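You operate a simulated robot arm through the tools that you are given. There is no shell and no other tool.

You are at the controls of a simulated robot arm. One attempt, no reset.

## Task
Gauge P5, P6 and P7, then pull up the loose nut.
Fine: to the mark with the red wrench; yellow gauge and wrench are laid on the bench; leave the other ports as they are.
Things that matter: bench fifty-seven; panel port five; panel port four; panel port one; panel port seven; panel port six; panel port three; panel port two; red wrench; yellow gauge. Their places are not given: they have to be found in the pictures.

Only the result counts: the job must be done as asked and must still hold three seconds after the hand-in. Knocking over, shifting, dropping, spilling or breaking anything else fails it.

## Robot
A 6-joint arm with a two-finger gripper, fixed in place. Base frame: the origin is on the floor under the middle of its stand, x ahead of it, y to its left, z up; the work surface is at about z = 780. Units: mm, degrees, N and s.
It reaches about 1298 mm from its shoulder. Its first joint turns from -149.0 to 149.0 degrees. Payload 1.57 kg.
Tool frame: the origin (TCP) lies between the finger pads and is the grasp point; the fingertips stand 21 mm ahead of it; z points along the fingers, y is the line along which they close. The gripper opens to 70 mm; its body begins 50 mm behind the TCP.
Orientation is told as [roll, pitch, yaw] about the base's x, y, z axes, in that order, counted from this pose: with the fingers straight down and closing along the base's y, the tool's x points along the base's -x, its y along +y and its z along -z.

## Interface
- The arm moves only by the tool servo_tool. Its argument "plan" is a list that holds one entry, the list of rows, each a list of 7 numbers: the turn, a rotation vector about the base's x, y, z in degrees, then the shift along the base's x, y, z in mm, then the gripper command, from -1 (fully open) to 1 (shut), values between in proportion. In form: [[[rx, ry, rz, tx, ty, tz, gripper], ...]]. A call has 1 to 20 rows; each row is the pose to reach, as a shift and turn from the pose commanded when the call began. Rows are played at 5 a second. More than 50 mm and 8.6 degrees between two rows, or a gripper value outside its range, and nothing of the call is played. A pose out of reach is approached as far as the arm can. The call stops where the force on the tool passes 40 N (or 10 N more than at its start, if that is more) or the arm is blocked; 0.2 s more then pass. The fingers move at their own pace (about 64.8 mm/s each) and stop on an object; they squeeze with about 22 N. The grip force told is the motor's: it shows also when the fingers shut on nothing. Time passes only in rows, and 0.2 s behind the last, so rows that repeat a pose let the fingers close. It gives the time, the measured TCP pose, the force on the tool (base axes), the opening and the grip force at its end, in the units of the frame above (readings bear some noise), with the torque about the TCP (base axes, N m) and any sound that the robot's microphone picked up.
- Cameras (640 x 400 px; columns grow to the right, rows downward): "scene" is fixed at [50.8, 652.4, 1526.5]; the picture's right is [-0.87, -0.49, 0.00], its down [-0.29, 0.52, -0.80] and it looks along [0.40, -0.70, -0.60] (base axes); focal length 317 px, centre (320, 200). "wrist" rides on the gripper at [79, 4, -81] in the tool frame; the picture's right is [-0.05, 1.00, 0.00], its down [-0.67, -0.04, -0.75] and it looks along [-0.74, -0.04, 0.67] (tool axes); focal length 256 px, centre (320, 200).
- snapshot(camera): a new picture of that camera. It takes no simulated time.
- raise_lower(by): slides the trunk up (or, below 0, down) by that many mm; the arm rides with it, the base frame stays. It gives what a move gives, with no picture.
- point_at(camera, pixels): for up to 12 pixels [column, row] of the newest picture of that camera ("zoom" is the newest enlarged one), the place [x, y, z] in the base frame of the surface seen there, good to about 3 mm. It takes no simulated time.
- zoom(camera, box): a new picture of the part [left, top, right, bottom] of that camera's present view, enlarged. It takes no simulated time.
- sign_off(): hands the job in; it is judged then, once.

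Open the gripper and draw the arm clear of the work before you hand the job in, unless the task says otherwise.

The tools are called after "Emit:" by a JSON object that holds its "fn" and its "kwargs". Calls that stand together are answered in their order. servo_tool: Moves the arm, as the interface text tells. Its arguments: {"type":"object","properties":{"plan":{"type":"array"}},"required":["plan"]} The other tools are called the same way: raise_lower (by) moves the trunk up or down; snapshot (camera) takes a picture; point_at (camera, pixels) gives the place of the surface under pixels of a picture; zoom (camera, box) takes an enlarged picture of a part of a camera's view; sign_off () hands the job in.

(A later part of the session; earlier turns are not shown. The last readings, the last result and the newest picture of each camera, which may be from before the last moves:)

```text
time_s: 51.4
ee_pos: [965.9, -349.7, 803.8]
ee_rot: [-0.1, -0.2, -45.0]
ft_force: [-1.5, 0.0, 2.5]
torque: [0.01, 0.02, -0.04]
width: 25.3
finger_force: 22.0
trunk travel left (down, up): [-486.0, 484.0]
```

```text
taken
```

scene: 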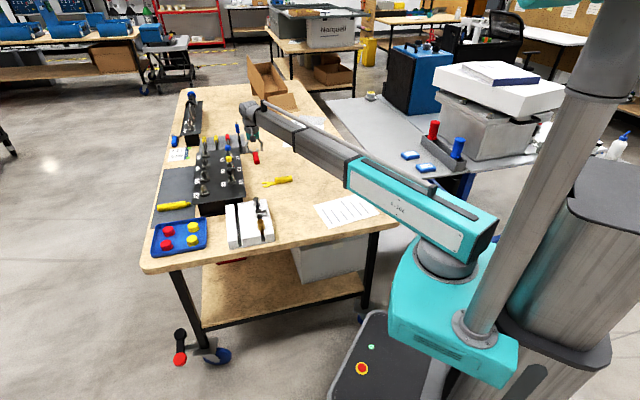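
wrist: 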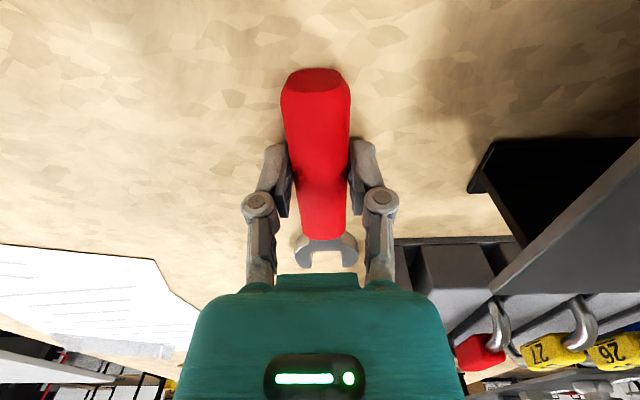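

The wrench is gripped (25.3 mm). I raise it 130 mm, check it, and then swing around to approach P7 at heading 75.4°, the nearest nut-flat alignment that leaves room for the 90° clockwise pull.

Emit:
{"fn": "raise_lower", "kwargs": {"by": 130}}

Emit:
{"fn": "servo_tool", "kwargs": {"plan": [[[0, 0, 0, -37, 4, 0, 1], [0, 0, 0, -74, 8, 0, 1], [0, 0, 0, -111, 12, 0, 1], [0, 0, 0, -148, 16, 0, 1], [0, 0, 0, -186, 20, 0, 1], [0, 0, 8, -183.5, 27.5, 0, 1], [0, 0, 16, -181, 35, 0, 1], [0, 0, 24, -178.4, 42.4, 0, 1], [0, 0, 32, -175.8, 49.9, 0, 1], [0, 0, 40, -173.3, 57.3, 0, 1], [0, 0, 48, -170.7, 64.8, 0, 1], [0, 0, 56, -168.2, 72.3, 0, 1], [0, 0, 64, -165.6, 79.7, 0, 1], [0, 0, 72, -163, 87.2, 0, 1], [0, 0, 80, -160.5, 94.7, 0, 1], [0, 0, 88, -158, 102.1, 0, 1], [0, 0, 96, -155.4, 109.6, 0, 1], [0, 0, 104, -152.9, 117, 0, 1], [0, 0, 112, -150.3, 124.5, 0, 1], [0, 0, 120.4, -147.8, 132, 0, 1]]]}}

Emit:
{"fn": "snapshot", "kwargs": {"camera": "wrist"}}

Emit:
{"fn": "zoom", "kwargs": {"camera": "scene", "box": [216, 148, 276, 190]}}

```text
time_s: 53.0
ee_pos: [967.8, -350.0, 933.9]
ee_rot: [-0.1, 0.0, -45.0]
ft_force: [-0.3, 1.0, -2.1]
torque: [0.05, 0.02, -0.04]
width: 25.0
finger_force: 21.9
trunk travel left (down, up): [-616.0, 354.0]
```

```text
time_s: 57.1
ee_pos: [818.9, -218.3, 934.1]
ee_rot: [0.1, 0.0, 75.6]
ft_force: [-0.8, -0.8, -1.8]
torque: [-0.05, 0.01, 0.02]
width: 25.3
finger_force: 22.2
trunk travel left (down, up): [-616.0, 354.0]
```

```text
taken
```

wrist: 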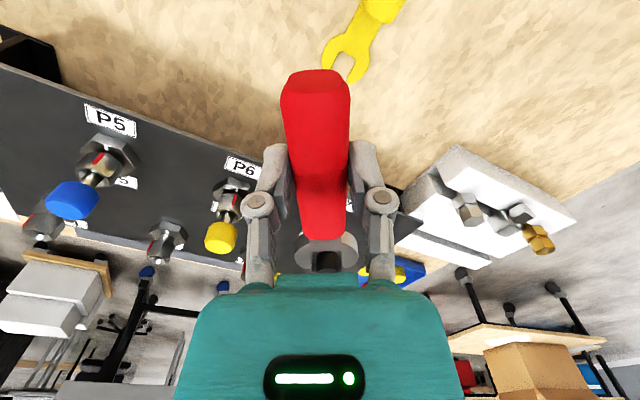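

```text
9.52 times, centred on (246, 169) of scene
```

zoom: 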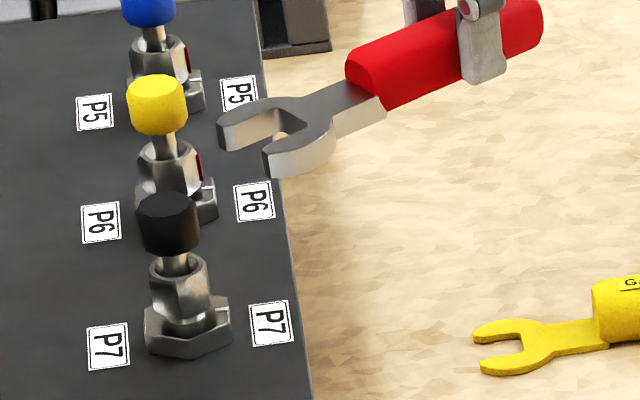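

The wrench is level and faces P7. I lower 47 mm so the jaws come to nut height with the tips still ~35 mm short of the axis.

Emit:
{"fn": "raise_lower", "kwargs": {"by": -47}}

Emit:
{"fn": "zoom", "kwargs": {"camera": "scene", "box": [222, 162, 262, 188]}}

Emit:
{"fn": "zoom", "kwargs": {"camera": "wrist", "box": [270, 210, 380, 280]}}

```text
time_s: 58.0
ee_pos: [820.2, -217.7, 887.4]
ee_rot: [0.1, 0.0, 75.4]
ft_force: [-1.2, -0.7, -1.8]
torque: [-0.04, 0.03, 0.01]
width: 25.4
finger_force: 22.5
trunk travel left (down, up): [-569.0, 401.0]
```

```text
15.38 times, centred on (242, 175) of scene
```

zoom: 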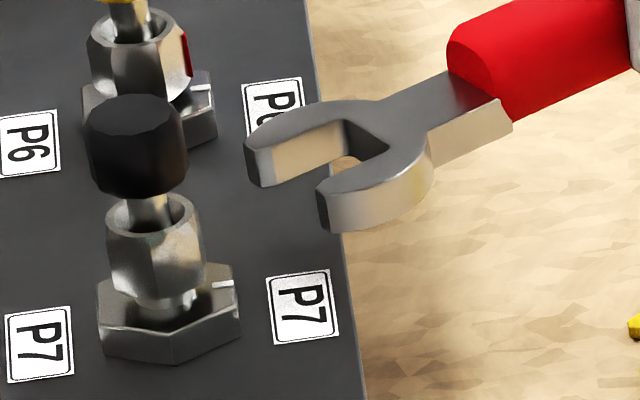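

```text
5.71 times, centred on (325, 245) of wrist
```

zoom: 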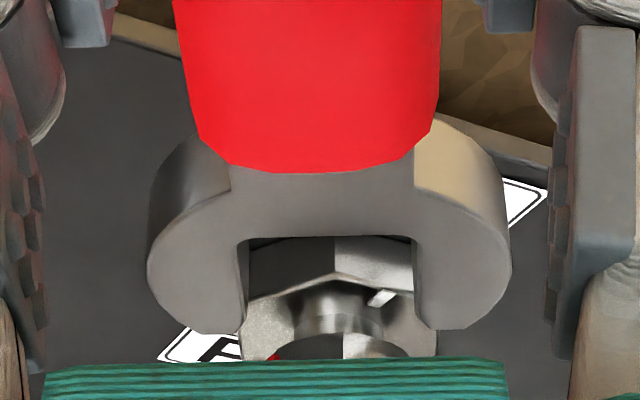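

The jaws are centred on the tool line and P7's axis works out to about (855.5,-76.5). Before engaging I need the nut's exact rotation, so I zoom on it from the scene camera.

Emit:
{"fn": "zoom", "kwargs": {"camera": "scene", "box": [227, 170, 237, 180]}}

Emit:
{"fn": "zoom", "kwargs": {"camera": "wrist", "box": [310, 240, 360, 275]}}

Emit:
{"fn": "point_at", "kwargs": {"camera": "scene", "pixels": [[240, 172], [244, 169], [247, 171], [250, 168], [252, 167], [246, 175]]}}

```text
16.00 times, centred on (232, 175) of scene
```

zoom: 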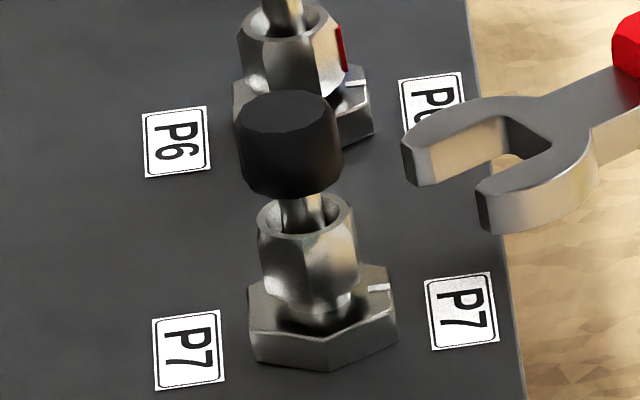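

```text
11.43 times, centred on (335, 258) of wrist
```

zoom: 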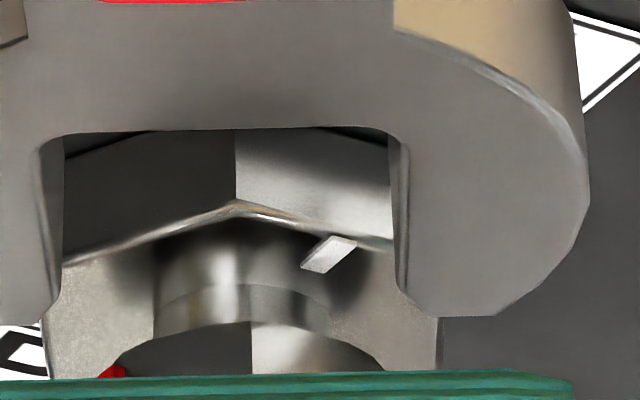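

```text
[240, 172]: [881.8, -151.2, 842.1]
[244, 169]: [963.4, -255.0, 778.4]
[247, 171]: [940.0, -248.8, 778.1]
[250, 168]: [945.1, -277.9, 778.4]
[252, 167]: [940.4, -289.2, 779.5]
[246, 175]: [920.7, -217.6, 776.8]
```

The nut's vertex faces about 251.5°, so the jaws should come in at heading ~71.5° rather than 75.4°. I re-aim the wrench line through the axis (855.5,-76.5) and recheck heights.

Emit:
{"fn": "servo_tool", "kwargs": {"plan": [[[0, 0, -2, -5.3, 1, 0, 1], [0, 0, -3.9, -10.6, 2.1, 0, 1], [0, 0, -3.9, -10.6, 2.1, 0, 1]]]}}

Emit:
{"fn": "snapshot", "kwargs": {"camera": "wrist"}}

Emit:
{"fn": "zoom", "kwargs": {"camera": "wrist", "box": [300, 235, 360, 275]}}

Emit:
{"fn": "zoom", "kwargs": {"camera": "scene", "box": [224, 164, 254, 182]}}

Emit:
{"fn": "point_at", "kwargs": {"camera": "zoom", "pixels": [[330, 160], [350, 150], [380, 140], [410, 135], [440, 145], [400, 205], [420, 200], [440, 190], [460, 160], [490, 140], [390, 235], [400, 240]]}}

```text
time_s: 58.8
ee_pos: [807.7, -216.1, 886.2]
ee_rot: [-0.1, 0.0, 71.5]
ft_force: [-0.7, 0.1, -1.4]
torque: [-0.04, -0.02, -0.01]
width: 25.3
finger_force: 21.8
trunk travel left (down, up): [-569.0, 401.0]
```

```text
taken
```

wrist: 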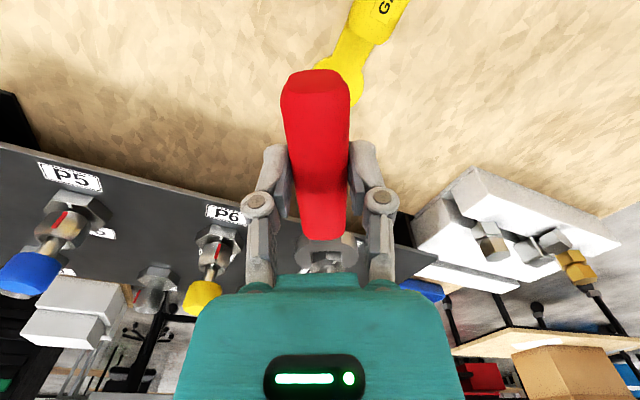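

```text
10.00 times, centred on (330, 255) of wrist
```

zoom: 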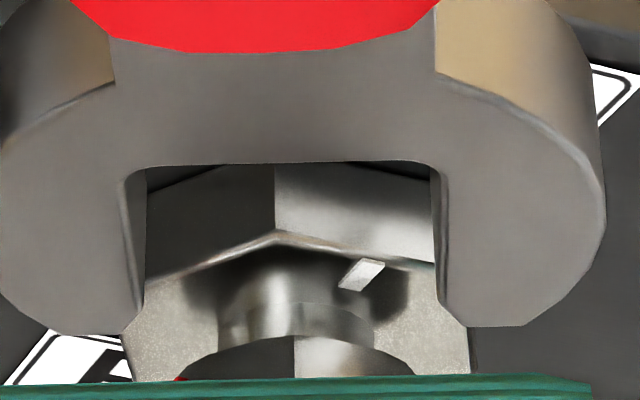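

```text
16.00 times, centred on (239, 173) of scene
```

zoom: 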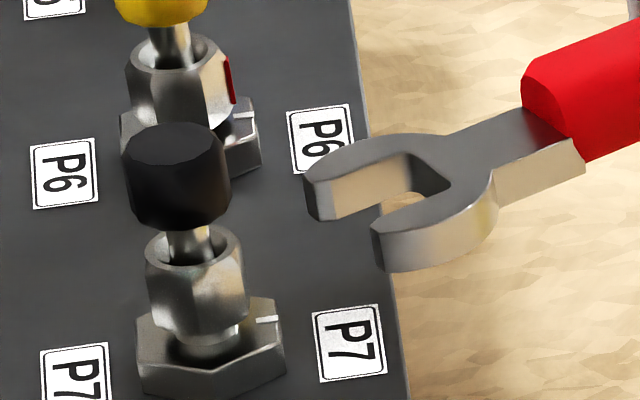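

```text
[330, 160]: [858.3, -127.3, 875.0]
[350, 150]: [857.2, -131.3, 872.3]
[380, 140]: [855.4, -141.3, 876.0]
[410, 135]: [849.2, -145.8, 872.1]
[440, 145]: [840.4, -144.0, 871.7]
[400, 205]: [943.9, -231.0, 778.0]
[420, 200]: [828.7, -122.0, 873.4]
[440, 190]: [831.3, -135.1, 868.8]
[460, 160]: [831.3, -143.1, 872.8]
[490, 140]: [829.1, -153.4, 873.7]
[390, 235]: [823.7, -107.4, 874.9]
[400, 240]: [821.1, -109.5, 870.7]
```

The jaws, nut vertex and axis line up within about 0.3 mm and the opening (~22.5 mm) suits the ~21.7 mm nut; blade spans about z 862–874 against nut 860–879. I advance 30 mm and recheck.

Emit:
{"fn": "servo_tool", "kwargs": {"plan": [[[0, 0, 0, 3.2, 9.5, 0, 1], [0, 0, 0, 6.3, 19, 0, 1], [0, 0, 0, 9.5, 28.4, 0, 1], [0, 0, 0, 9.5, 28.4, 0, 1]]]}}

Emit:
{"fn": "zoom", "kwargs": {"camera": "wrist", "box": [300, 235, 360, 275]}}

Emit:
{"fn": "zoom", "kwargs": {"camera": "scene", "box": [222, 164, 252, 182]}}

```text
time_s: 59.8
ee_pos: [818.6, -188.0, 886.9]
ee_rot: [0.0, -0.1, 71.5]
ft_force: [-0.1, -0.1, -2.5]
torque: [-0.06, 0.01, 0.02]
width: 25.2
finger_force: 21.9
trunk travel left (down, up): [-569.0, 401.0]
```

```text
10.00 times, centred on (330, 255) of wrist
```

zoom: 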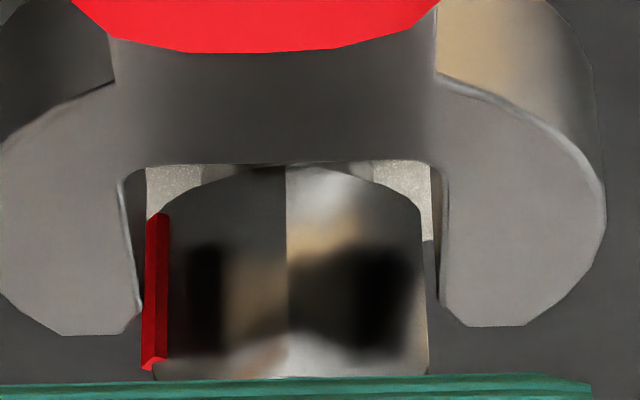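

```text
16.00 times, centred on (237, 173) of scene
```

zoom: 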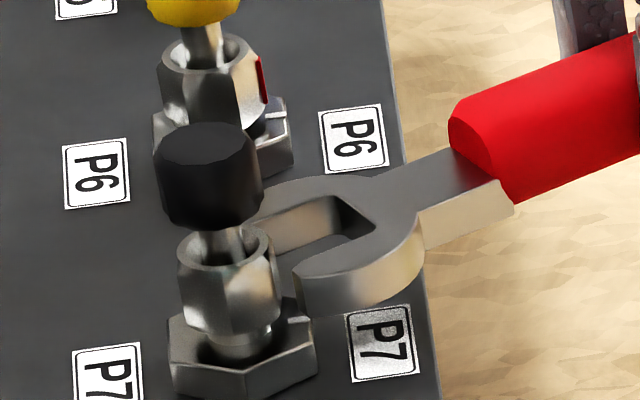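

The nut (152–428) sits between the jaw walls with about 1 mm total clearance. I nudge 0.3 mm right and slide on in small steps.

Emit:
{"fn": "servo_tool", "kwargs": {"plan": [[[0, 0, 0, 0.9, 1.8, 0, 1], [0, 0, 0, 1.55, 3.7, 0, 1], [0, 0, 0, 2.2, 5.6, 0, 1], [0, 0, 0, 2.8, 7.5, 0, 1], [0, 0, 0, 3.45, 9.4, 0, 1], [0, 0, 0, 4.1, 11.3, 0, 1], [0, 0, 0, 4.1, 11.3, 0, 1]]]}}

Emit:
{"fn": "zoom", "kwargs": {"camera": "wrist", "box": [300, 235, 360, 275]}}

Emit:
{"fn": "zoom", "kwargs": {"camera": "scene", "box": [222, 164, 252, 182]}}

```text
time_s: 61.4
ee_pos: [822.1, -175.4, 888.3]
ee_rot: [-0.1, 0.0, 71.5]
ft_force: [0.4, -0.7, -0.9]
torque: [-0.02, 0.0, -0.02]
width: 25.3
finger_force: 22.0
trunk travel left (down, up): [-569.0, 401.0]
```

```text
10.00 times, centred on (330, 255) of wrist
```

zoom: 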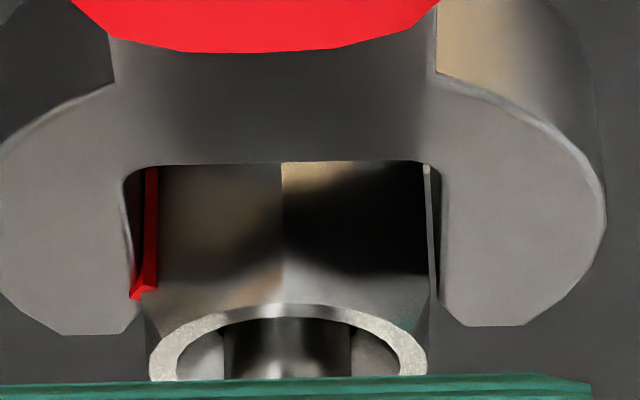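

```text
16.00 times, centred on (237, 173) of scene
```

zoom: 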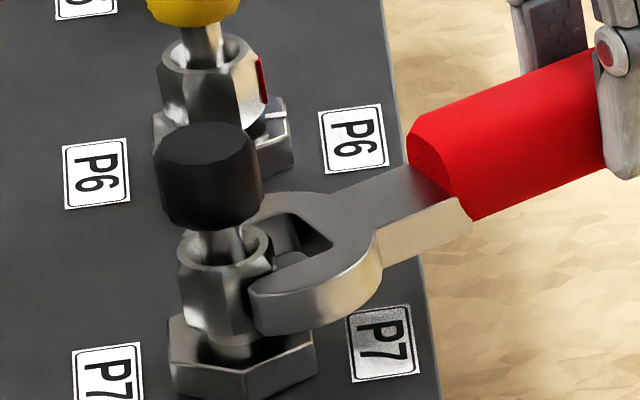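

Jaws are halfway on, no force. I slide the remaining ~5.5 mm.

Emit:
{"fn": "servo_tool", "kwargs": {"plan": [[[0, 0, 0, 0.5, 1.4, 0, 1], [0, 0, 0, 0.9, 2.8, 0, 1], [0, 0, 0, 1.3, 4.0, 0, 1], [0, 0, 0, 1.75, 5.2, 0, 1], [0, 0, 0, 1.75, 5.2, 0, 1]]]}}

Emit:
{"fn": "zoom", "kwargs": {"camera": "wrist", "box": [300, 235, 360, 275]}}

Emit:
{"fn": "zoom", "kwargs": {"camera": "scene", "box": [222, 164, 252, 182]}}

```text
time_s: 62.6
ee_pos: [823.8, -170.9, 886.3]
ee_rot: [0.1, 0.0, 71.5]
ft_force: [0.3, -1.3, -1.9]
torque: [-0.07, -0.05, -0.07]
width: 25.3
finger_force: 21.9
trunk travel left (down, up): [-569.0, 401.0]
```

```text
10.00 times, centred on (330, 255) of wrist
```

zoom: 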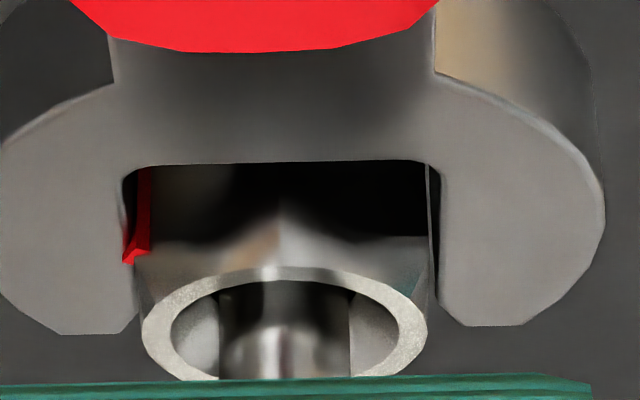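

```text
16.00 times, centred on (237, 173) of scene
```

zoom: 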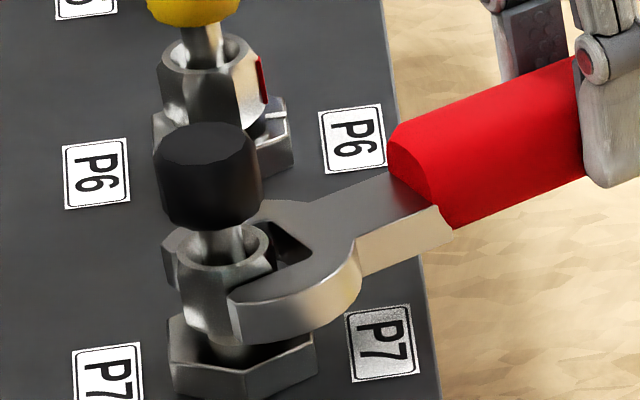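

The jaws are fully over P7's nut with negligible force. I start the clockwise pull, 5° about the nut axis, watching force.

Emit:
{"fn": "servo_tool", "kwargs": {"plan": [[[0, 0, -1.25, -2.05, 0.71, 0, 1], [0, 0, -2.5, -4.09, 1.47, 0, 1], [0, 0, -3.75, -6.1, 2.27, 0, 1], [0, 0, -5, -8.1, 3.11, 0, 1], [0, 0, -5, -8.1, 3.11, 0, 1]]]}}

Emit:
{"fn": "zoom", "kwargs": {"camera": "wrist", "box": [300, 235, 360, 275]}}

Emit:
{"fn": "zoom", "kwargs": {"camera": "scene", "box": [222, 164, 252, 182]}}

```text
time_s: 63.8
ee_pos: [816.7, -168.9, 887.3]
ee_rot: [0.0, 0.1, 66.5]
ft_force: [4.2, -1.0, -0.4]
torque: [-0.03, -0.1, -0.24]
width: 25.3
finger_force: 21.9
trunk travel left (down, up): [-569.0, 401.0]
```

```text
10.00 times, centred on (330, 255) of wrist
```

zoom: 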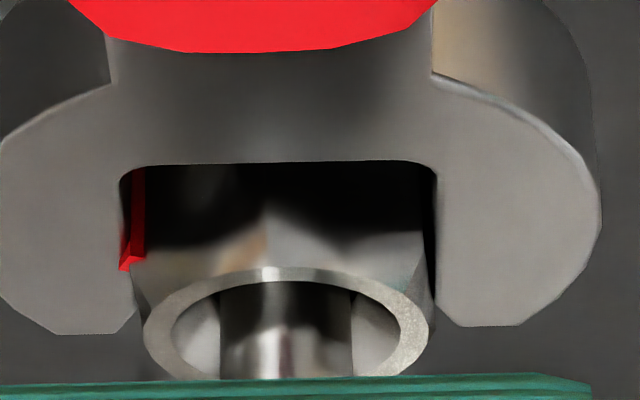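

```text
16.00 times, centred on (237, 173) of scene
```

zoom: 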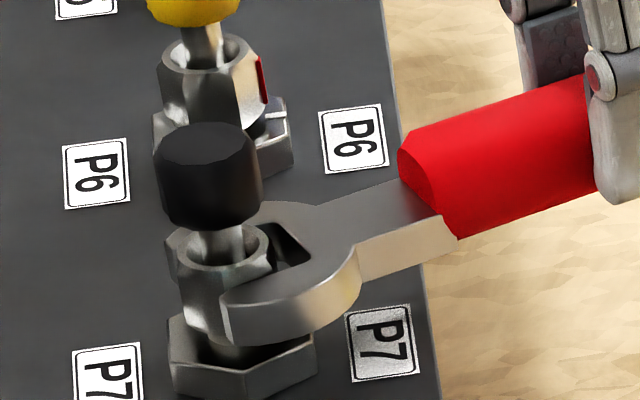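

Slack is being taken up (4 N) and the nut edge moved relative to the jaws as expected. I continue another 10°.

Emit:
{"fn": "servo_tool", "kwargs": {"plan": [[[0, 0, -1.25, -1.99, 0.89, 0, 1], [0, 0, -2.5, -3.95, 1.82, 0, 1], [0, 0, -3.75, -5.89, 2.8, 0, 1], [0, 0, -5, -7.81, 3.81, 0, 1], [0, 0, -6.25, -9.7, 4.87, 0, 1], [0, 0, -7.5, -11.58, 5.96, 0, 1], [0, 0, -8.75, -13.43, 7.1, 0, 1], [0, 0, -10, -15.25, 8.28, 0, 1], [0, 0, -10, -15.25, 8.28, 0, 1]]]}}

Emit:
{"fn": "zoom", "kwargs": {"camera": "wrist", "box": [300, 235, 360, 275]}}

Emit:
{"fn": "zoom", "kwargs": {"camera": "scene", "box": [222, 164, 252, 182]}}

```text
time_s: 65.8
ee_pos: [801.1, -159.8, 887.1]
ee_rot: [0.0, 0.0, 56.5]
ft_force: [4.1, -1.1, -1.5]
torque: [-0.11, -0.03, -0.12]
width: 25.5
finger_force: 21.2
trunk travel left (down, up): [-569.0, 401.0]
```

```text
10.00 times, centred on (330, 255) of wrist
```

zoom: 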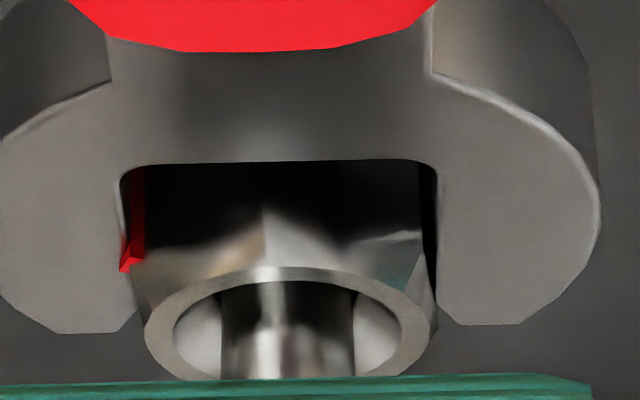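

```text
16.00 times, centred on (237, 173) of scene
```

zoom: 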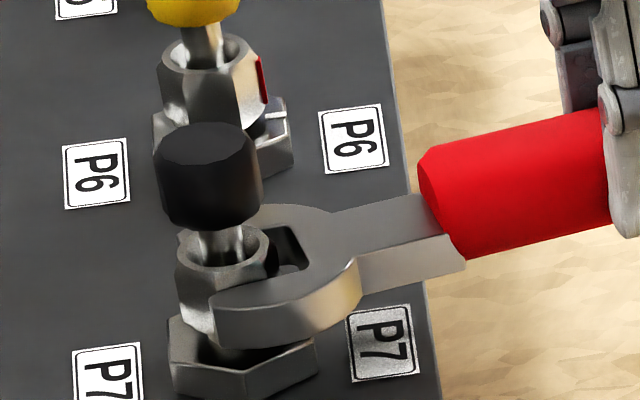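

The nut follows the wrench with only ~4 N. I continue the arc another 20°.

Emit:
{"fn": "servo_tool", "kwargs": {"plan": [[[0, 0, -2.5, -3.57, 2.47, 0, 1], [0, 0, -5, -7.02, 5.1, 0, 1], [0, 0, -7.5, -10.36, 7.88, 0, 1], [0, 0, -10, -13.57, 10.79, 0, 1], [0, 0, -12.5, -16.65, 13.85, 0, 1], [0, 0, -15, -19.6, 17.04, 0, 1], [0, 0, -17.5, -22.4, 20.35, 0, 1], [0, 0, -20, -25.06, 23.79, 0, 1], [0, 0, -20, -25.06, 23.79, 0, 1]]]}}

Emit:
{"fn": "zoom", "kwargs": {"camera": "wrist", "box": [300, 235, 360, 275]}}

Emit:
{"fn": "zoom", "kwargs": {"camera": "scene", "box": [222, 164, 252, 182]}}

```text
time_s: 67.8
ee_pos: [776.7, -136.6, 887.3]
ee_rot: [0.0, 0.0, 36.5]
ft_force: [4.3, -4.3, -3.0]
torque: [-0.19, 0.01, -0.26]
width: 25.1
finger_force: 21.5
trunk travel left (down, up): [-569.0, 401.0]
```

```text
10.00 times, centred on (330, 255) of wrist
```

zoom: 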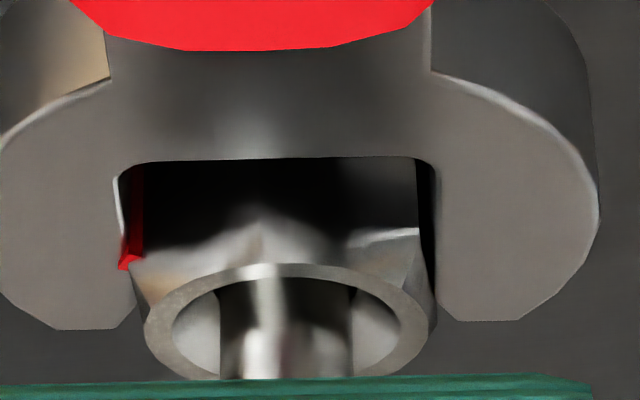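

```text
16.00 times, centred on (237, 173) of scene
```

zoom: 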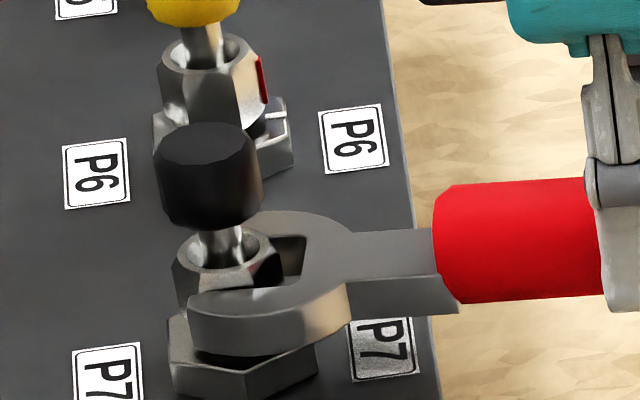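

Force is about 6 N and the nut tracks. I continue another 20°.

Emit:
{"fn": "servo_tool", "kwargs": {"plan": [[[0, 0, -2.5, -2.51, 3.54, 0, 1], [0, 0, -5, -4.86, 7.19, 0, 1], [0, 0, -7.5, -7.04, 10.94, 0, 1], [0, 0, -10, -9.07, 14.78, 0, 1], [0, 0, -12.5, -10.91, 18.71, 0, 1], [0, 0, -15, -12.6, 22.71, 0, 1], [0, 0, -17.5, -14.1, 26.78, 0, 1], [0, 0, -20, -15.42, 30.92, 0, 1], [0, 0, -20, -15.42, 30.92, 0, 1]]]}}

Emit:
{"fn": "zoom", "kwargs": {"camera": "wrist", "box": [300, 235, 360, 275]}}

Emit:
{"fn": "zoom", "kwargs": {"camera": "scene", "box": [222, 164, 252, 182]}}

```text
time_s: 69.8
ee_pos: [761.4, -105.7, 887.9]
ee_rot: [0.1, 0.0, 16.5]
ft_force: [2.5, -7.1, -4.9]
torque: [-0.22, 0.19, -0.2]
width: 25.1
finger_force: 21.9
trunk travel left (down, up): [-569.0, 401.0]
```

```text
10.00 times, centred on (330, 255) of wrist
```

zoom: 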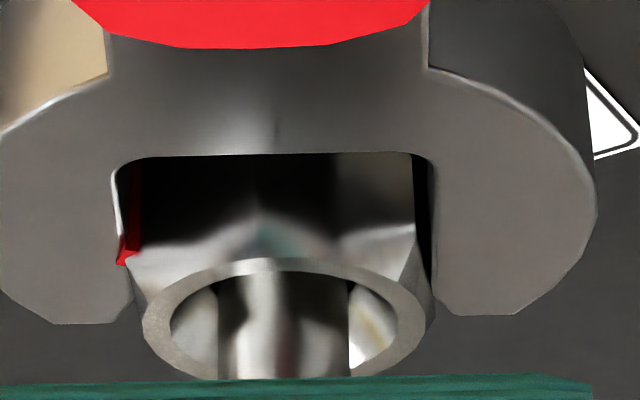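

```text
16.00 times, centred on (237, 173) of scene
```

zoom: 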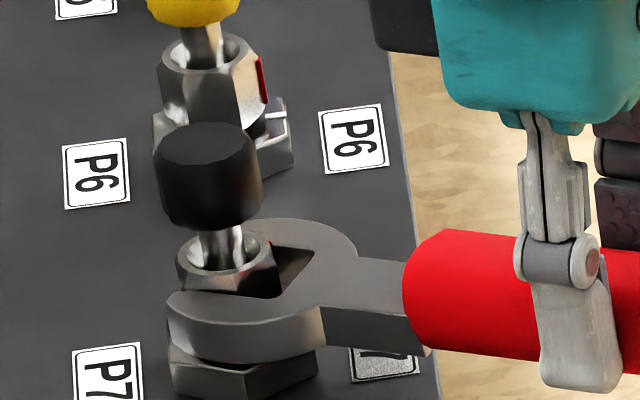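

The nut has turned about 50° and a −5 N vertical drag shows the nut descending. I lower the trunk 1.5 mm to follow and continue 20°.

Emit:
{"fn": "raise_lower", "kwargs": {"by": -1.5}}

Emit:
{"fn": "servo_tool", "kwargs": {"plan": [[[0, 0, -2.5, -1.14, 4.19, 0, 1], [0, 0, -5, -2.1, 8.42, 0, 1], [0, 0, -7.5, -2.88, 12.7, 0, 1], [0, 0, -10, -3.46, 17.0, 0, 1], [0, 0, -12.5, -3.86, 21.31, 0, 1], [0, 0, -15, -4.07, 25.66, 0, 1], [0, 0, -17.5, -4.08, 30.0, 0, 1], [0, 0, -20, -3.91, 34.33, 0, 1], [0, 0, -20, -3.91, 34.33, 0, 1]]]}}

Emit:
{"fn": "zoom", "kwargs": {"camera": "wrist", "box": [300, 235, 360, 275]}}

Emit:
{"fn": "zoom", "kwargs": {"camera": "scene", "box": [222, 164, 252, 182]}}

```text
time_s: 70.3
ee_pos: [759.9, -105.3, 886.5]
ee_rot: [0.0, -0.1, 16.5]
ft_force: [3.1, -6.8, 6.4]
torque: [0.0, -0.66, -0.24]
width: 25.5
finger_force: 22.2
trunk travel left (down, up): [-567.0, 403.0]
```

```text
time_s: 72.3
ee_pos: [754.9, -71.0, 886.0]
ee_rot: [0.0, 0.0, -3.4]
ft_force: [0.3, -8.1, -4.3]
torque: [-0.11, 0.26, -0.26]
width: 25.3
finger_force: 22.1
trunk travel left (down, up): [-567.0, 403.0]
```

```text
10.00 times, centred on (330, 255) of wrist
```

zoom: 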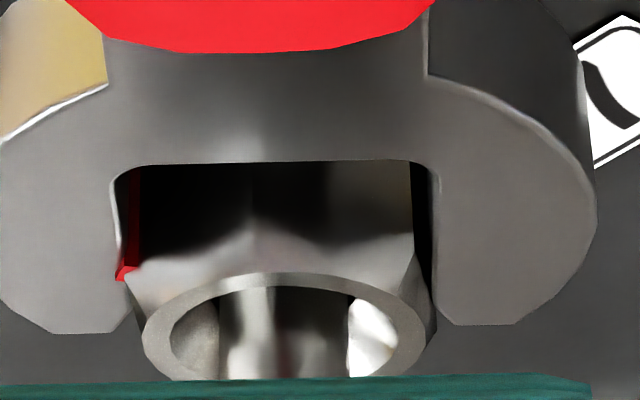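

```text
16.00 times, centred on (237, 173) of scene
```

zoom: 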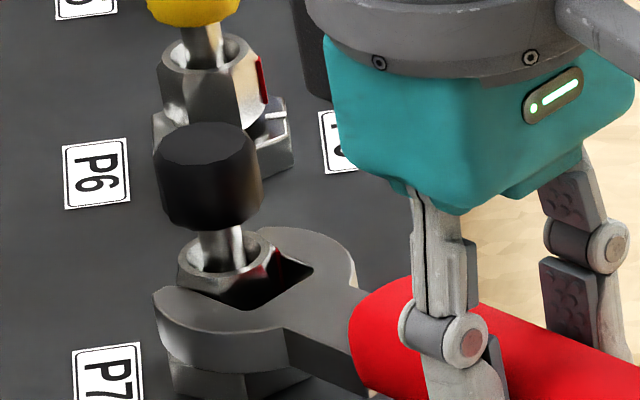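

By the nut vertex in the wrist zoom (252,228), the red mark is now near direction 246° with the white mark at about 226°, so roughly 20° remain. I turn a further 12.5° and re-measure.

Emit:
{"fn": "servo_tool", "kwargs": {"plan": [[[0, 0, -1.25, 0.17, 2.17, 0, 1], [0, 0, -2.5, 0.36, 4.33, 0, 1], [0, 0, -3.75, 0.61, 6.49, 0, 1], [0, 0, -5, 0.9, 8.64, 0, 1], [0, 0, -6.25, 1.25, 10.78, 0, 1], [0, 0, -7.5, 1.64, 12.91, 0, 1], [0, 0, -8.75, 2.08, 15.04, 0, 1], [0, 0, -10, 2.56, 17.16, 0, 1], [0, 0, -11.25, 3.09, 19.26, 0, 1], [0, 0, -12.5, 3.66, 21.35, 0, 1], [0, 0, -12.5, 3.66, 21.35, 0, 1]]]}}

Emit:
{"fn": "zoom", "kwargs": {"camera": "wrist", "box": [300, 235, 360, 275]}}

Emit:
{"fn": "zoom", "kwargs": {"camera": "scene", "box": [222, 166, 252, 184]}}

```text
time_s: 74.8
ee_pos: [759.0, -48.7, 886.4]
ee_rot: [0.0, 0.0, -16.0]
ft_force: [-9.0, -6.1, -4.7]
torque: [0.01, 0.45, -0.16]
width: 25.4
finger_force: 22.1
trunk travel left (down, up): [-567.0, 403.0]
```

```text
10.00 times, centred on (330, 255) of wrist
```

zoom: 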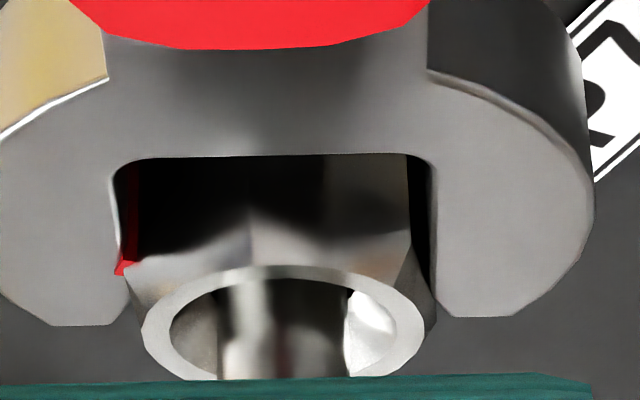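

```text
16.00 times, centred on (237, 175) of scene
```

zoom: 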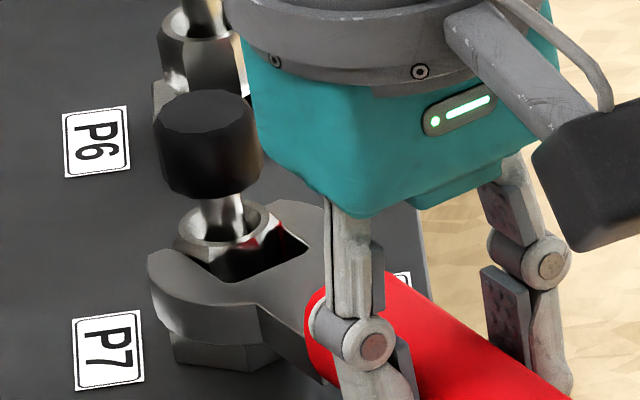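

A radial push of ~7 N shows the slot bottom touching the nut; by vertex position the red mark is near 233°, about 7° short. I back off 0.9 mm radially and turn 5° more.

Emit:
{"fn": "servo_tool", "kwargs": {"plan": [[[0, 0, 0, -0.87, 0.25, 0, 1], [0, 0, -1.25, -0.23, 2.35, 0, 1], [0, 0, -2.5, 0.44, 4.44, 0, 1], [0, 0, -3.75, 1.15, 6.51, 0, 1], [0, 0, -5, 1.92, 8.56, 0, 1], [0, 0, -5, 1.92, 8.56, 0, 1]]]}}

Emit:
{"fn": "zoom", "kwargs": {"camera": "wrist", "box": [300, 235, 360, 275]}}

```text
time_s: 76.2
ee_pos: [762.7, -40.8, 886.1]
ee_rot: [0.0, -0.1, -21.0]
ft_force: [1.5, -8.5, 1.1]
torque: [-0.22, -0.19, -0.13]
width: 25.4
finger_force: 22.4
trunk travel left (down, up): [-567.0, 403.0]
```

```text
10.00 times, centred on (330, 255) of wrist
```

zoom: 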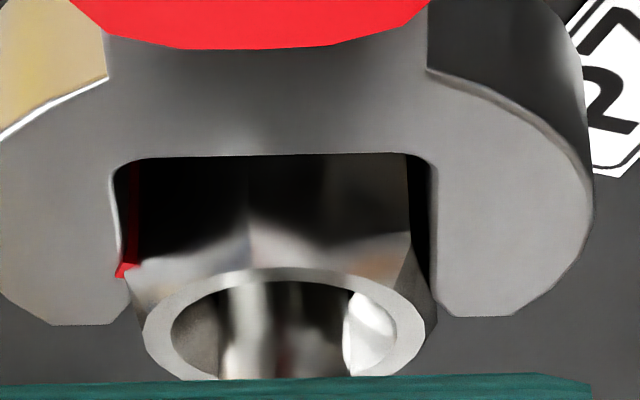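

The vertex now puts the red mark near 228°, about 2–3° short of the white mark. I relieve the jaws, slide off, and raise to inspect the marks directly.

Emit:
{"fn": "servo_tool", "kwargs": {"plan": [[[0, 0, 2.33, -1.15, -3.93, 0, 1], [0, 0, 4.67, -2.4, -7.8, 0, 1], [0, 0, 7, -3.69, -11.69, 0, 1], [0, 0, 7, -8.54, -10.48, 0, 1], [0, 0, 7, -13.4, -9.27, 0, 1], [0, 0, 7, -18.25, -8.06, 0, 1], [0, 0, 7, -23.1, -6.85, 0, 1], [0, 0, 7, -32.8, -4.43, 0, 1], [0, 0, 7, -32.8, -4.43, 0, 1]]]}}

Emit:
{"fn": "zoom", "kwargs": {"camera": "scene", "box": [222, 166, 252, 184]}}

Emit:
{"fn": "zoom", "kwargs": {"camera": "wrist", "box": [300, 235, 360, 275]}}

```text
time_s: 78.2
ee_pos: [729.5, -45.3, 885.5]
ee_rot: [-0.1, 0.0, -14.1]
ft_force: [-0.3, -0.3, -1.3]
torque: [-0.01, 0.03, -0.02]
width: 25.2
finger_force: 22.1
trunk travel left (down, up): [-567.0, 403.0]
```

```text
16.00 times, centred on (237, 175) of scene
```

zoom: 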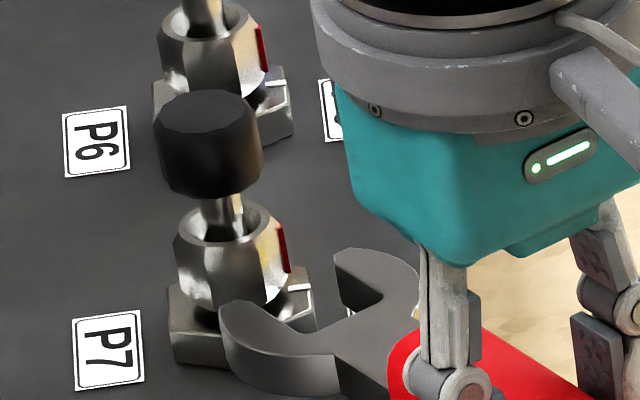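

```text
10.00 times, centred on (330, 255) of wrist
```

zoom: 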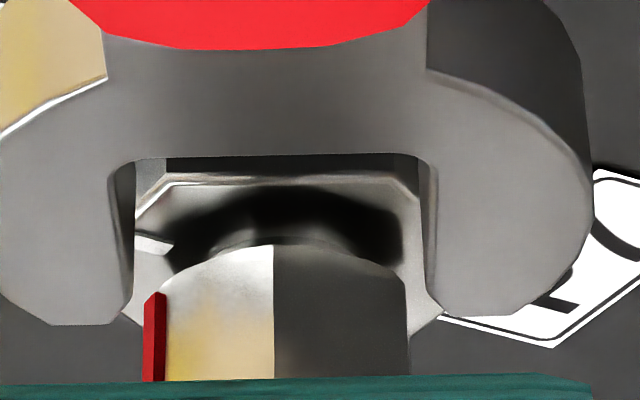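

P7 now looks almost like P6 with the red mark close to the white one. I raise 60 mm and move to a viewpoint square to the marks.

Emit:
{"fn": "raise_lower", "kwargs": {"by": 60}}

Emit:
{"fn": "servo_tool", "kwargs": {"plan": [[[0, 0, 8, 2, -8.5, 0, 1], [0, 0, 16, 4, -17, 0, 1], [0, 0, 24, 5.7, -25.3, 0, 1], [0, 0, 32, 7.6, -33.8, 0, 1], [0, 0, 40, 9.5, -42.3, 0, 1], [0, 0, 48, 11.4, -50.7, 0, 1], [0, 0, 56, 13.4, -59.2, 0, 1], [0, 0, 64, 15.3, -67.6, 0, 1], [0, 0, 72, 17.2, -76, 0, 1], [0, 0, 80, 19.1, -84.5, 0, 1], [0, 0, 86, 20.7, -92.8, 0, 1], [0, 0, 86, 20.7, -92.8, 0, 1]]]}}

Emit:
{"fn": "snapshot", "kwargs": {"camera": "wrist"}}

Emit:
{"fn": "zoom", "kwargs": {"camera": "scene", "box": [222, 160, 252, 184]}}

```text
time_s: 79.2
ee_pos: [729.4, -44.5, 945.8]
ee_rot: [0.0, 0.0, -14.1]
ft_force: [-0.3, 0.4, -1.3]
torque: [-0.01, 0.03, 0.03]
width: 25.4
finger_force: 22.2
trunk travel left (down, up): [-627.0, 343.0]
```

```text
time_s: 81.8
ee_pos: [750.8, -138.2, 945.7]
ee_rot: [0.1, 0.0, 72.1]
ft_force: [0.4, -0.6, -0.7]
torque: [-0.03, 0.01, 0.03]
width: 25.1
finger_force: 22.0
trunk travel left (down, up): [-627.0, 343.0]
```

```text
taken
```

wrist: 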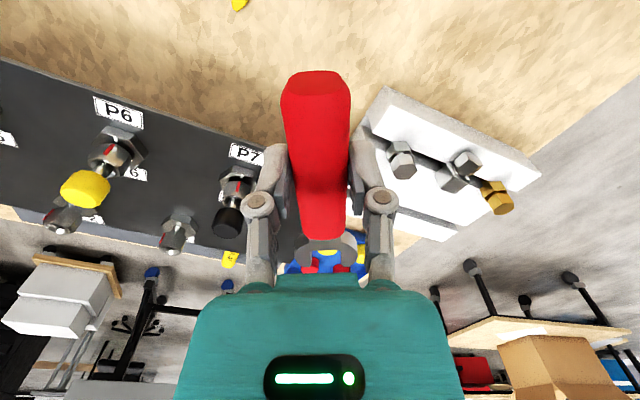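

```text
16.00 times, centred on (237, 172) of scene
```

zoom: 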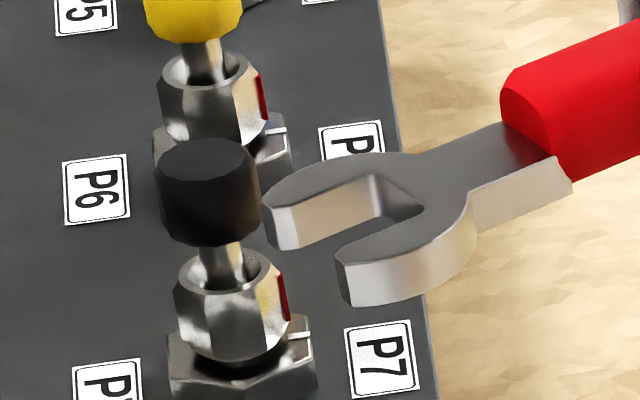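

The P7 fitting is visible at (236,190) in the wrist view. I zoom on P7 and P6 to compare the marks.

Emit:
{"fn": "zoom", "kwargs": {"camera": "wrist", "box": [212, 155, 262, 215]}}

Emit:
{"fn": "zoom", "kwargs": {"camera": "wrist", "box": [220, 170, 255, 192]}}

Emit:
{"fn": "zoom", "kwargs": {"camera": "wrist", "box": [95, 125, 140, 153]}}

```text
6.67 times, centred on (237, 185) of wrist
```

zoom: 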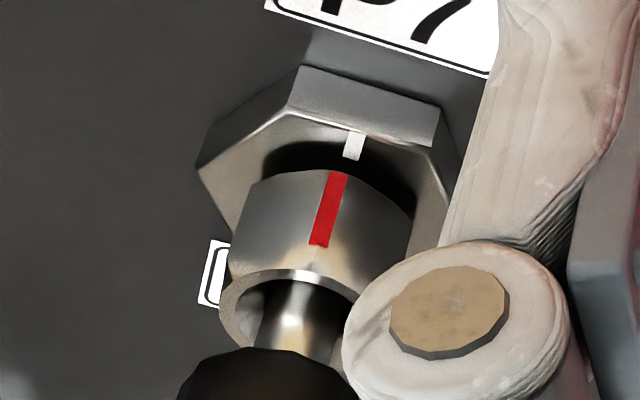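

```text
16.00 times, centred on (238, 181) of wrist
```

zoom: 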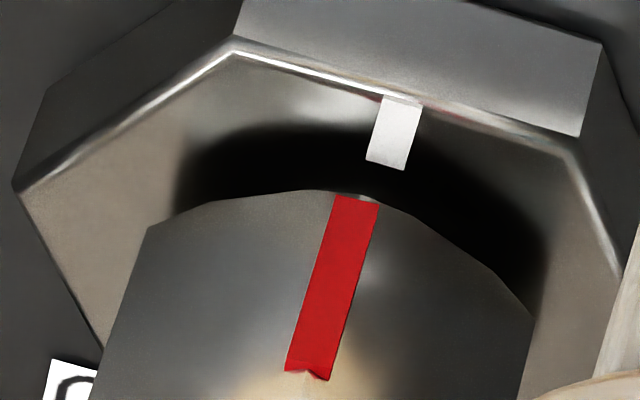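

```text
14.22 times, centred on (118, 139) of wrist
```

zoom: 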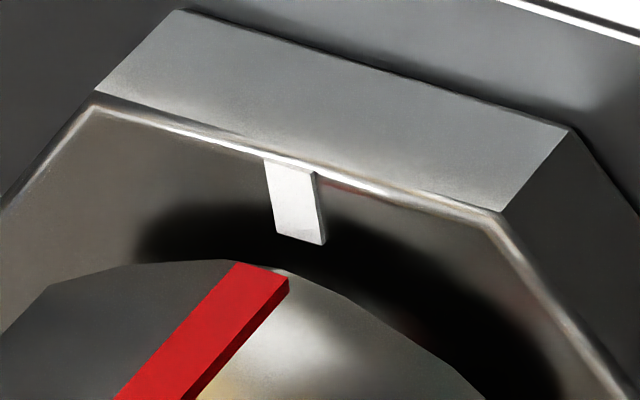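

In this view P7's red bar sits about 5° short of the white mark. For a like-for-like reference I view P6 from the identical relative pose.

Emit:
{"fn": "servo_tool", "kwargs": {"plan": [[[0, 0, 0, 23.4, -23.2, 0, 1], [0, 0, 0, 46.8, -46.4, 0, 1], [0, 0, 0, 70.2, -69.6, 0, 1], [0, 0, 0, 70.2, -69.6, 0, 1]]]}}

Emit:
{"fn": "zoom", "kwargs": {"camera": "wrist", "box": [220, 170, 255, 192]}}

Emit:
{"fn": "zoom", "kwargs": {"camera": "wrist", "box": [212, 155, 262, 215]}}

```text
time_s: 82.8
ee_pos: [818.7, -206.0, 945.8]
ee_rot: [-0.1, -0.2, 72.2]
ft_force: [-0.8, 0.3, -0.8]
torque: [-0.04, 0.01, 0.02]
width: 25.2
finger_force: 22.1
trunk travel left (down, up): [-627.0, 343.0]
```

```text
16.00 times, centred on (238, 181) of wrist
```

zoom: 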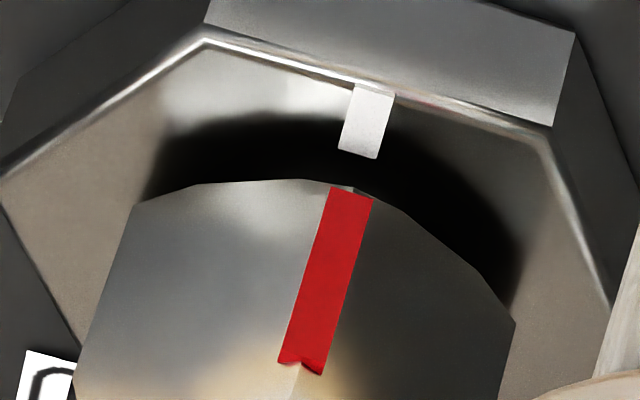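

```text
6.67 times, centred on (237, 185) of wrist
```

zoom: 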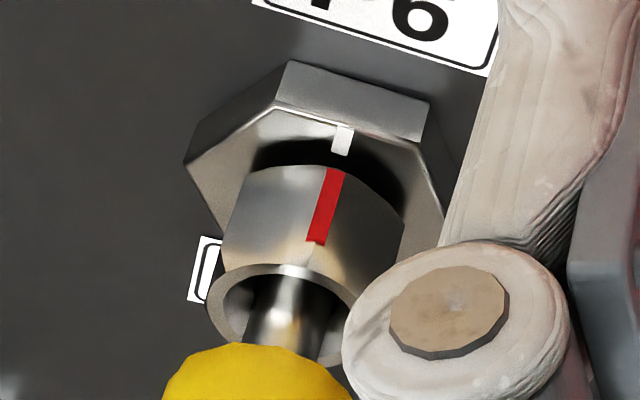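

Compared with P6, P7's nut is about 6–7° short. I re-engage: first move to heading 51.5° at a 147 mm standoff (its red vertex then faces the jaws), then lower 61 mm.

Emit:
{"fn": "servo_tool", "kwargs": {"plan": [[[0, 0, -7, -18.6, 5, 0, 1], [0, 0, -14, -37.2, 10, 0, 1], [0, 0, -20.6, -55.8, 15, 0, 1], [0, 0, -20.6, -55.8, 15, 0, 1]]]}}

Emit:
{"fn": "raise_lower", "kwargs": {"by": -61}}

Emit:
{"fn": "zoom", "kwargs": {"camera": "wrist", "box": [300, 235, 360, 275]}}

Emit:
{"fn": "zoom", "kwargs": {"camera": "scene", "box": [222, 164, 262, 188]}}

```text
time_s: 83.8
ee_pos: [764.1, -191.6, 945.4]
ee_rot: [0.0, 0.0, 51.3]
ft_force: [0.6, -0.5, -0.4]
torque: [-0.08, 0.02, -0.02]
width: 25.3
finger_force: 22.1
trunk travel left (down, up): [-627.0, 343.0]
```

```text
time_s: 84.8
ee_pos: [764.1, -191.7, 885.2]
ee_rot: [-0.1, -0.1, 51.4]
ft_force: [0.0, -0.2, -0.8]
torque: [0.0, 0.01, 0.04]
width: 25.4
finger_force: 21.6
trunk travel left (down, up): [-566.0, 404.0]
```

```text
10.00 times, centred on (330, 255) of wrist
```

zoom: 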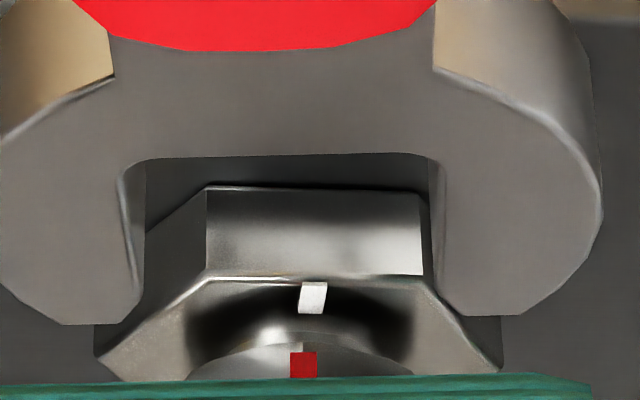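

```text
16.00 times, centred on (242, 176) of scene
```

zoom: 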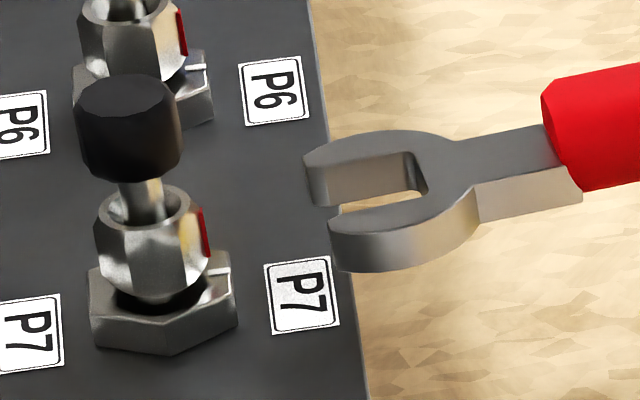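

The measurements agree: about 4–6° remain. I set heading 48.5° at the same radius and check, then slide on.

Emit:
{"fn": "servo_tool", "kwargs": {"plan": [[[0, 0, -2.9, -5.8, 4.9, 0, 1], [0, 0, -2.9, 0.8, 12.4, 0, 1], [0, 0, -2.9, 7.5, 19.9, 0, 1], [0, 0, -2.9, 14.1, 27.4, 0, 1], [0, 0, -2.9, 14.1, 27.4, 0, 1]]]}}

Emit:
{"fn": "zoom", "kwargs": {"camera": "wrist", "box": [300, 235, 360, 275]}}

```text
time_s: 86.0
ee_pos: [778.5, -165.0, 884.5]
ee_rot: [0.0, 0.0, 48.5]
ft_force: [-0.4, 0.3, -1.0]
torque: [-0.02, 0.04, 0.01]
width: 25.3
finger_force: 22.5
trunk travel left (down, up): [-566.0, 404.0]
```

```text
10.00 times, centred on (330, 255) of wrist
```

zoom: 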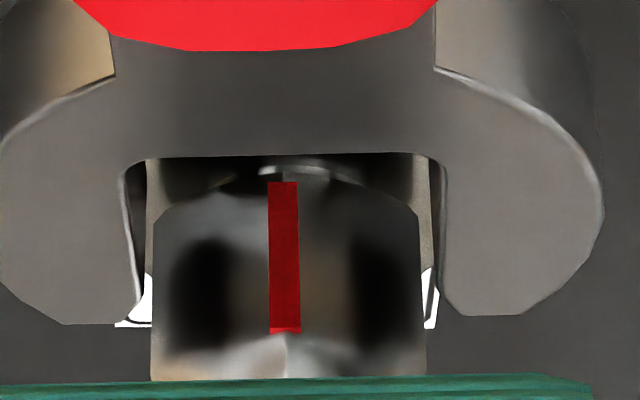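

The nut is centred in the jaws with the red vertex facing (284 vs 289). I slide on the remaining 16.5 mm in small steps.

Emit:
{"fn": "servo_tool", "kwargs": {"plan": [[[0, 0, 0, 1.6, 1.8, 0, 1], [0, 0, 0, 3.2, 3.6, 0, 1], [0, 0, 0, 4.8, 5.4, 0, 1], [0, 0, 0, 6.4, 7.2, 0, 1], [0, 0, 0, 8, 9, 0, 1], [0, 0, 0, 9.5, 10.8, 0, 1], [0, 0, 0, 10.9, 12.4, 0, 1], [0, 0, 0, 10.9, 12.4, 0, 1]]]}}

Emit:
{"fn": "zoom", "kwargs": {"camera": "wrist", "box": [300, 235, 360, 275]}}

Emit:
{"fn": "zoom", "kwargs": {"camera": "scene", "box": [222, 164, 252, 182]}}

```text
time_s: 87.8
ee_pos: [789.7, -152.5, 884.7]
ee_rot: [0.0, 0.0, 48.5]
ft_force: [0.8, 0.0, -0.5]
torque: [-0.03, -0.03, -0.01]
width: 25.2
finger_force: 21.8
trunk travel left (down, up): [-566.0, 404.0]
```

```text
10.00 times, centred on (330, 255) of wrist
```

zoom: 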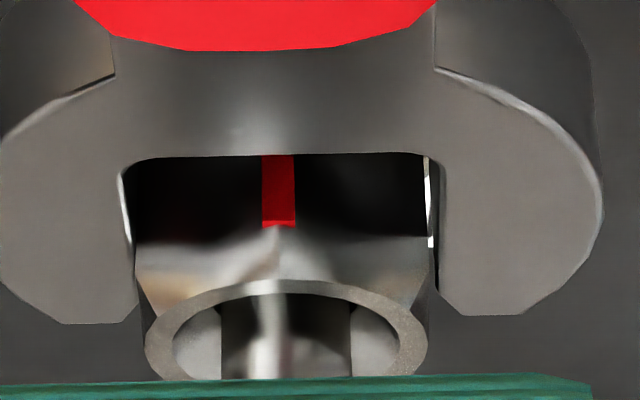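

```text
16.00 times, centred on (237, 173) of scene
```

zoom: 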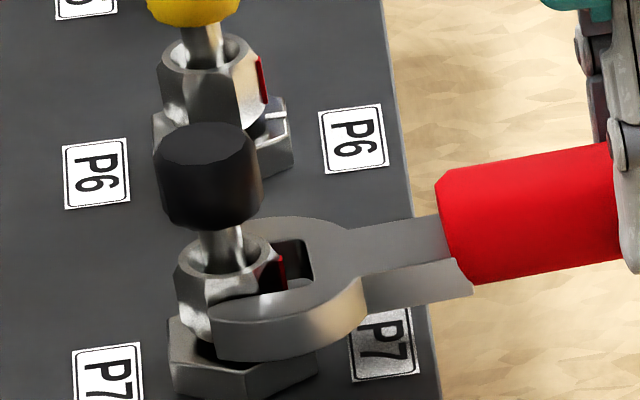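

Engaged again with no force, and the red bar is visible at 279 in the slot. I turn from 48.5° to 38° and look at the bar.

Emit:
{"fn": "servo_tool", "kwargs": {"plan": [[[0, 0, -1.5, -1.94, 1.77, 0, 1], [0, 0, -3, -3.84, 3.59, 0, 1], [0, 0, -4.5, -5.69, 5.45, 0, 1], [0, 0, -6, -7.49, 7.37, 0, 1], [0, 0, -7.5, -9.24, 9.33, 0, 1], [0, 0, -9, -10.94, 11.34, 0, 1], [0, 0, -10.5, -12.59, 13.39, 0, 1], [0, 0, -10.5, -12.59, 13.39, 0, 1]]]}}

Emit:
{"fn": "zoom", "kwargs": {"camera": "wrist", "box": [300, 235, 360, 275]}}

Emit:
{"fn": "zoom", "kwargs": {"camera": "scene", "box": [222, 164, 252, 182]}}

```text
time_s: 89.6
ee_pos: [776.4, -139.0, 884.8]
ee_rot: [-0.1, 0.0, 37.9]
ft_force: [-0.8, -7.5, -0.8]
torque: [-0.25, 0.02, -0.04]
width: 25.3
finger_force: 21.6
trunk travel left (down, up): [-566.0, 404.0]
```

```text
10.00 times, centred on (330, 255) of wrist
```

zoom: 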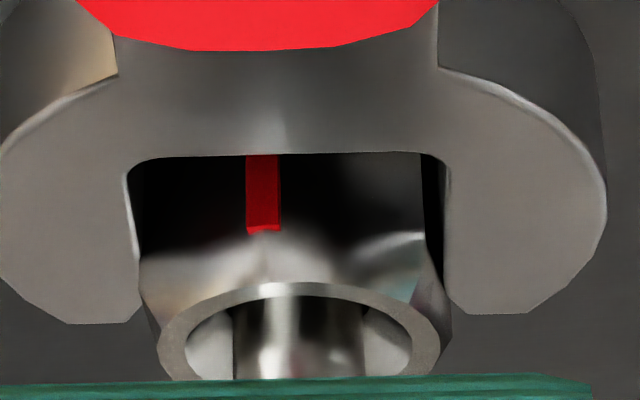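

```text
16.00 times, centred on (237, 173) of scene
```

zoom: 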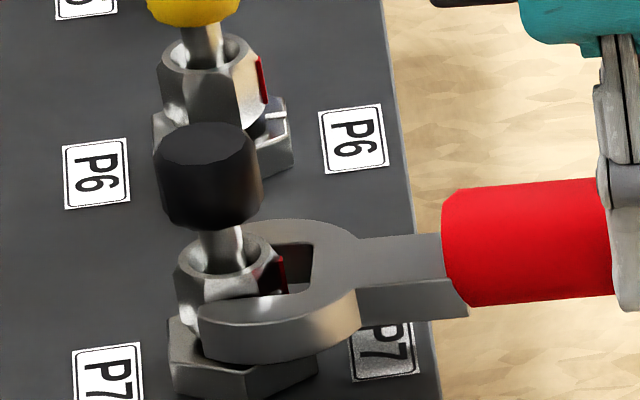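

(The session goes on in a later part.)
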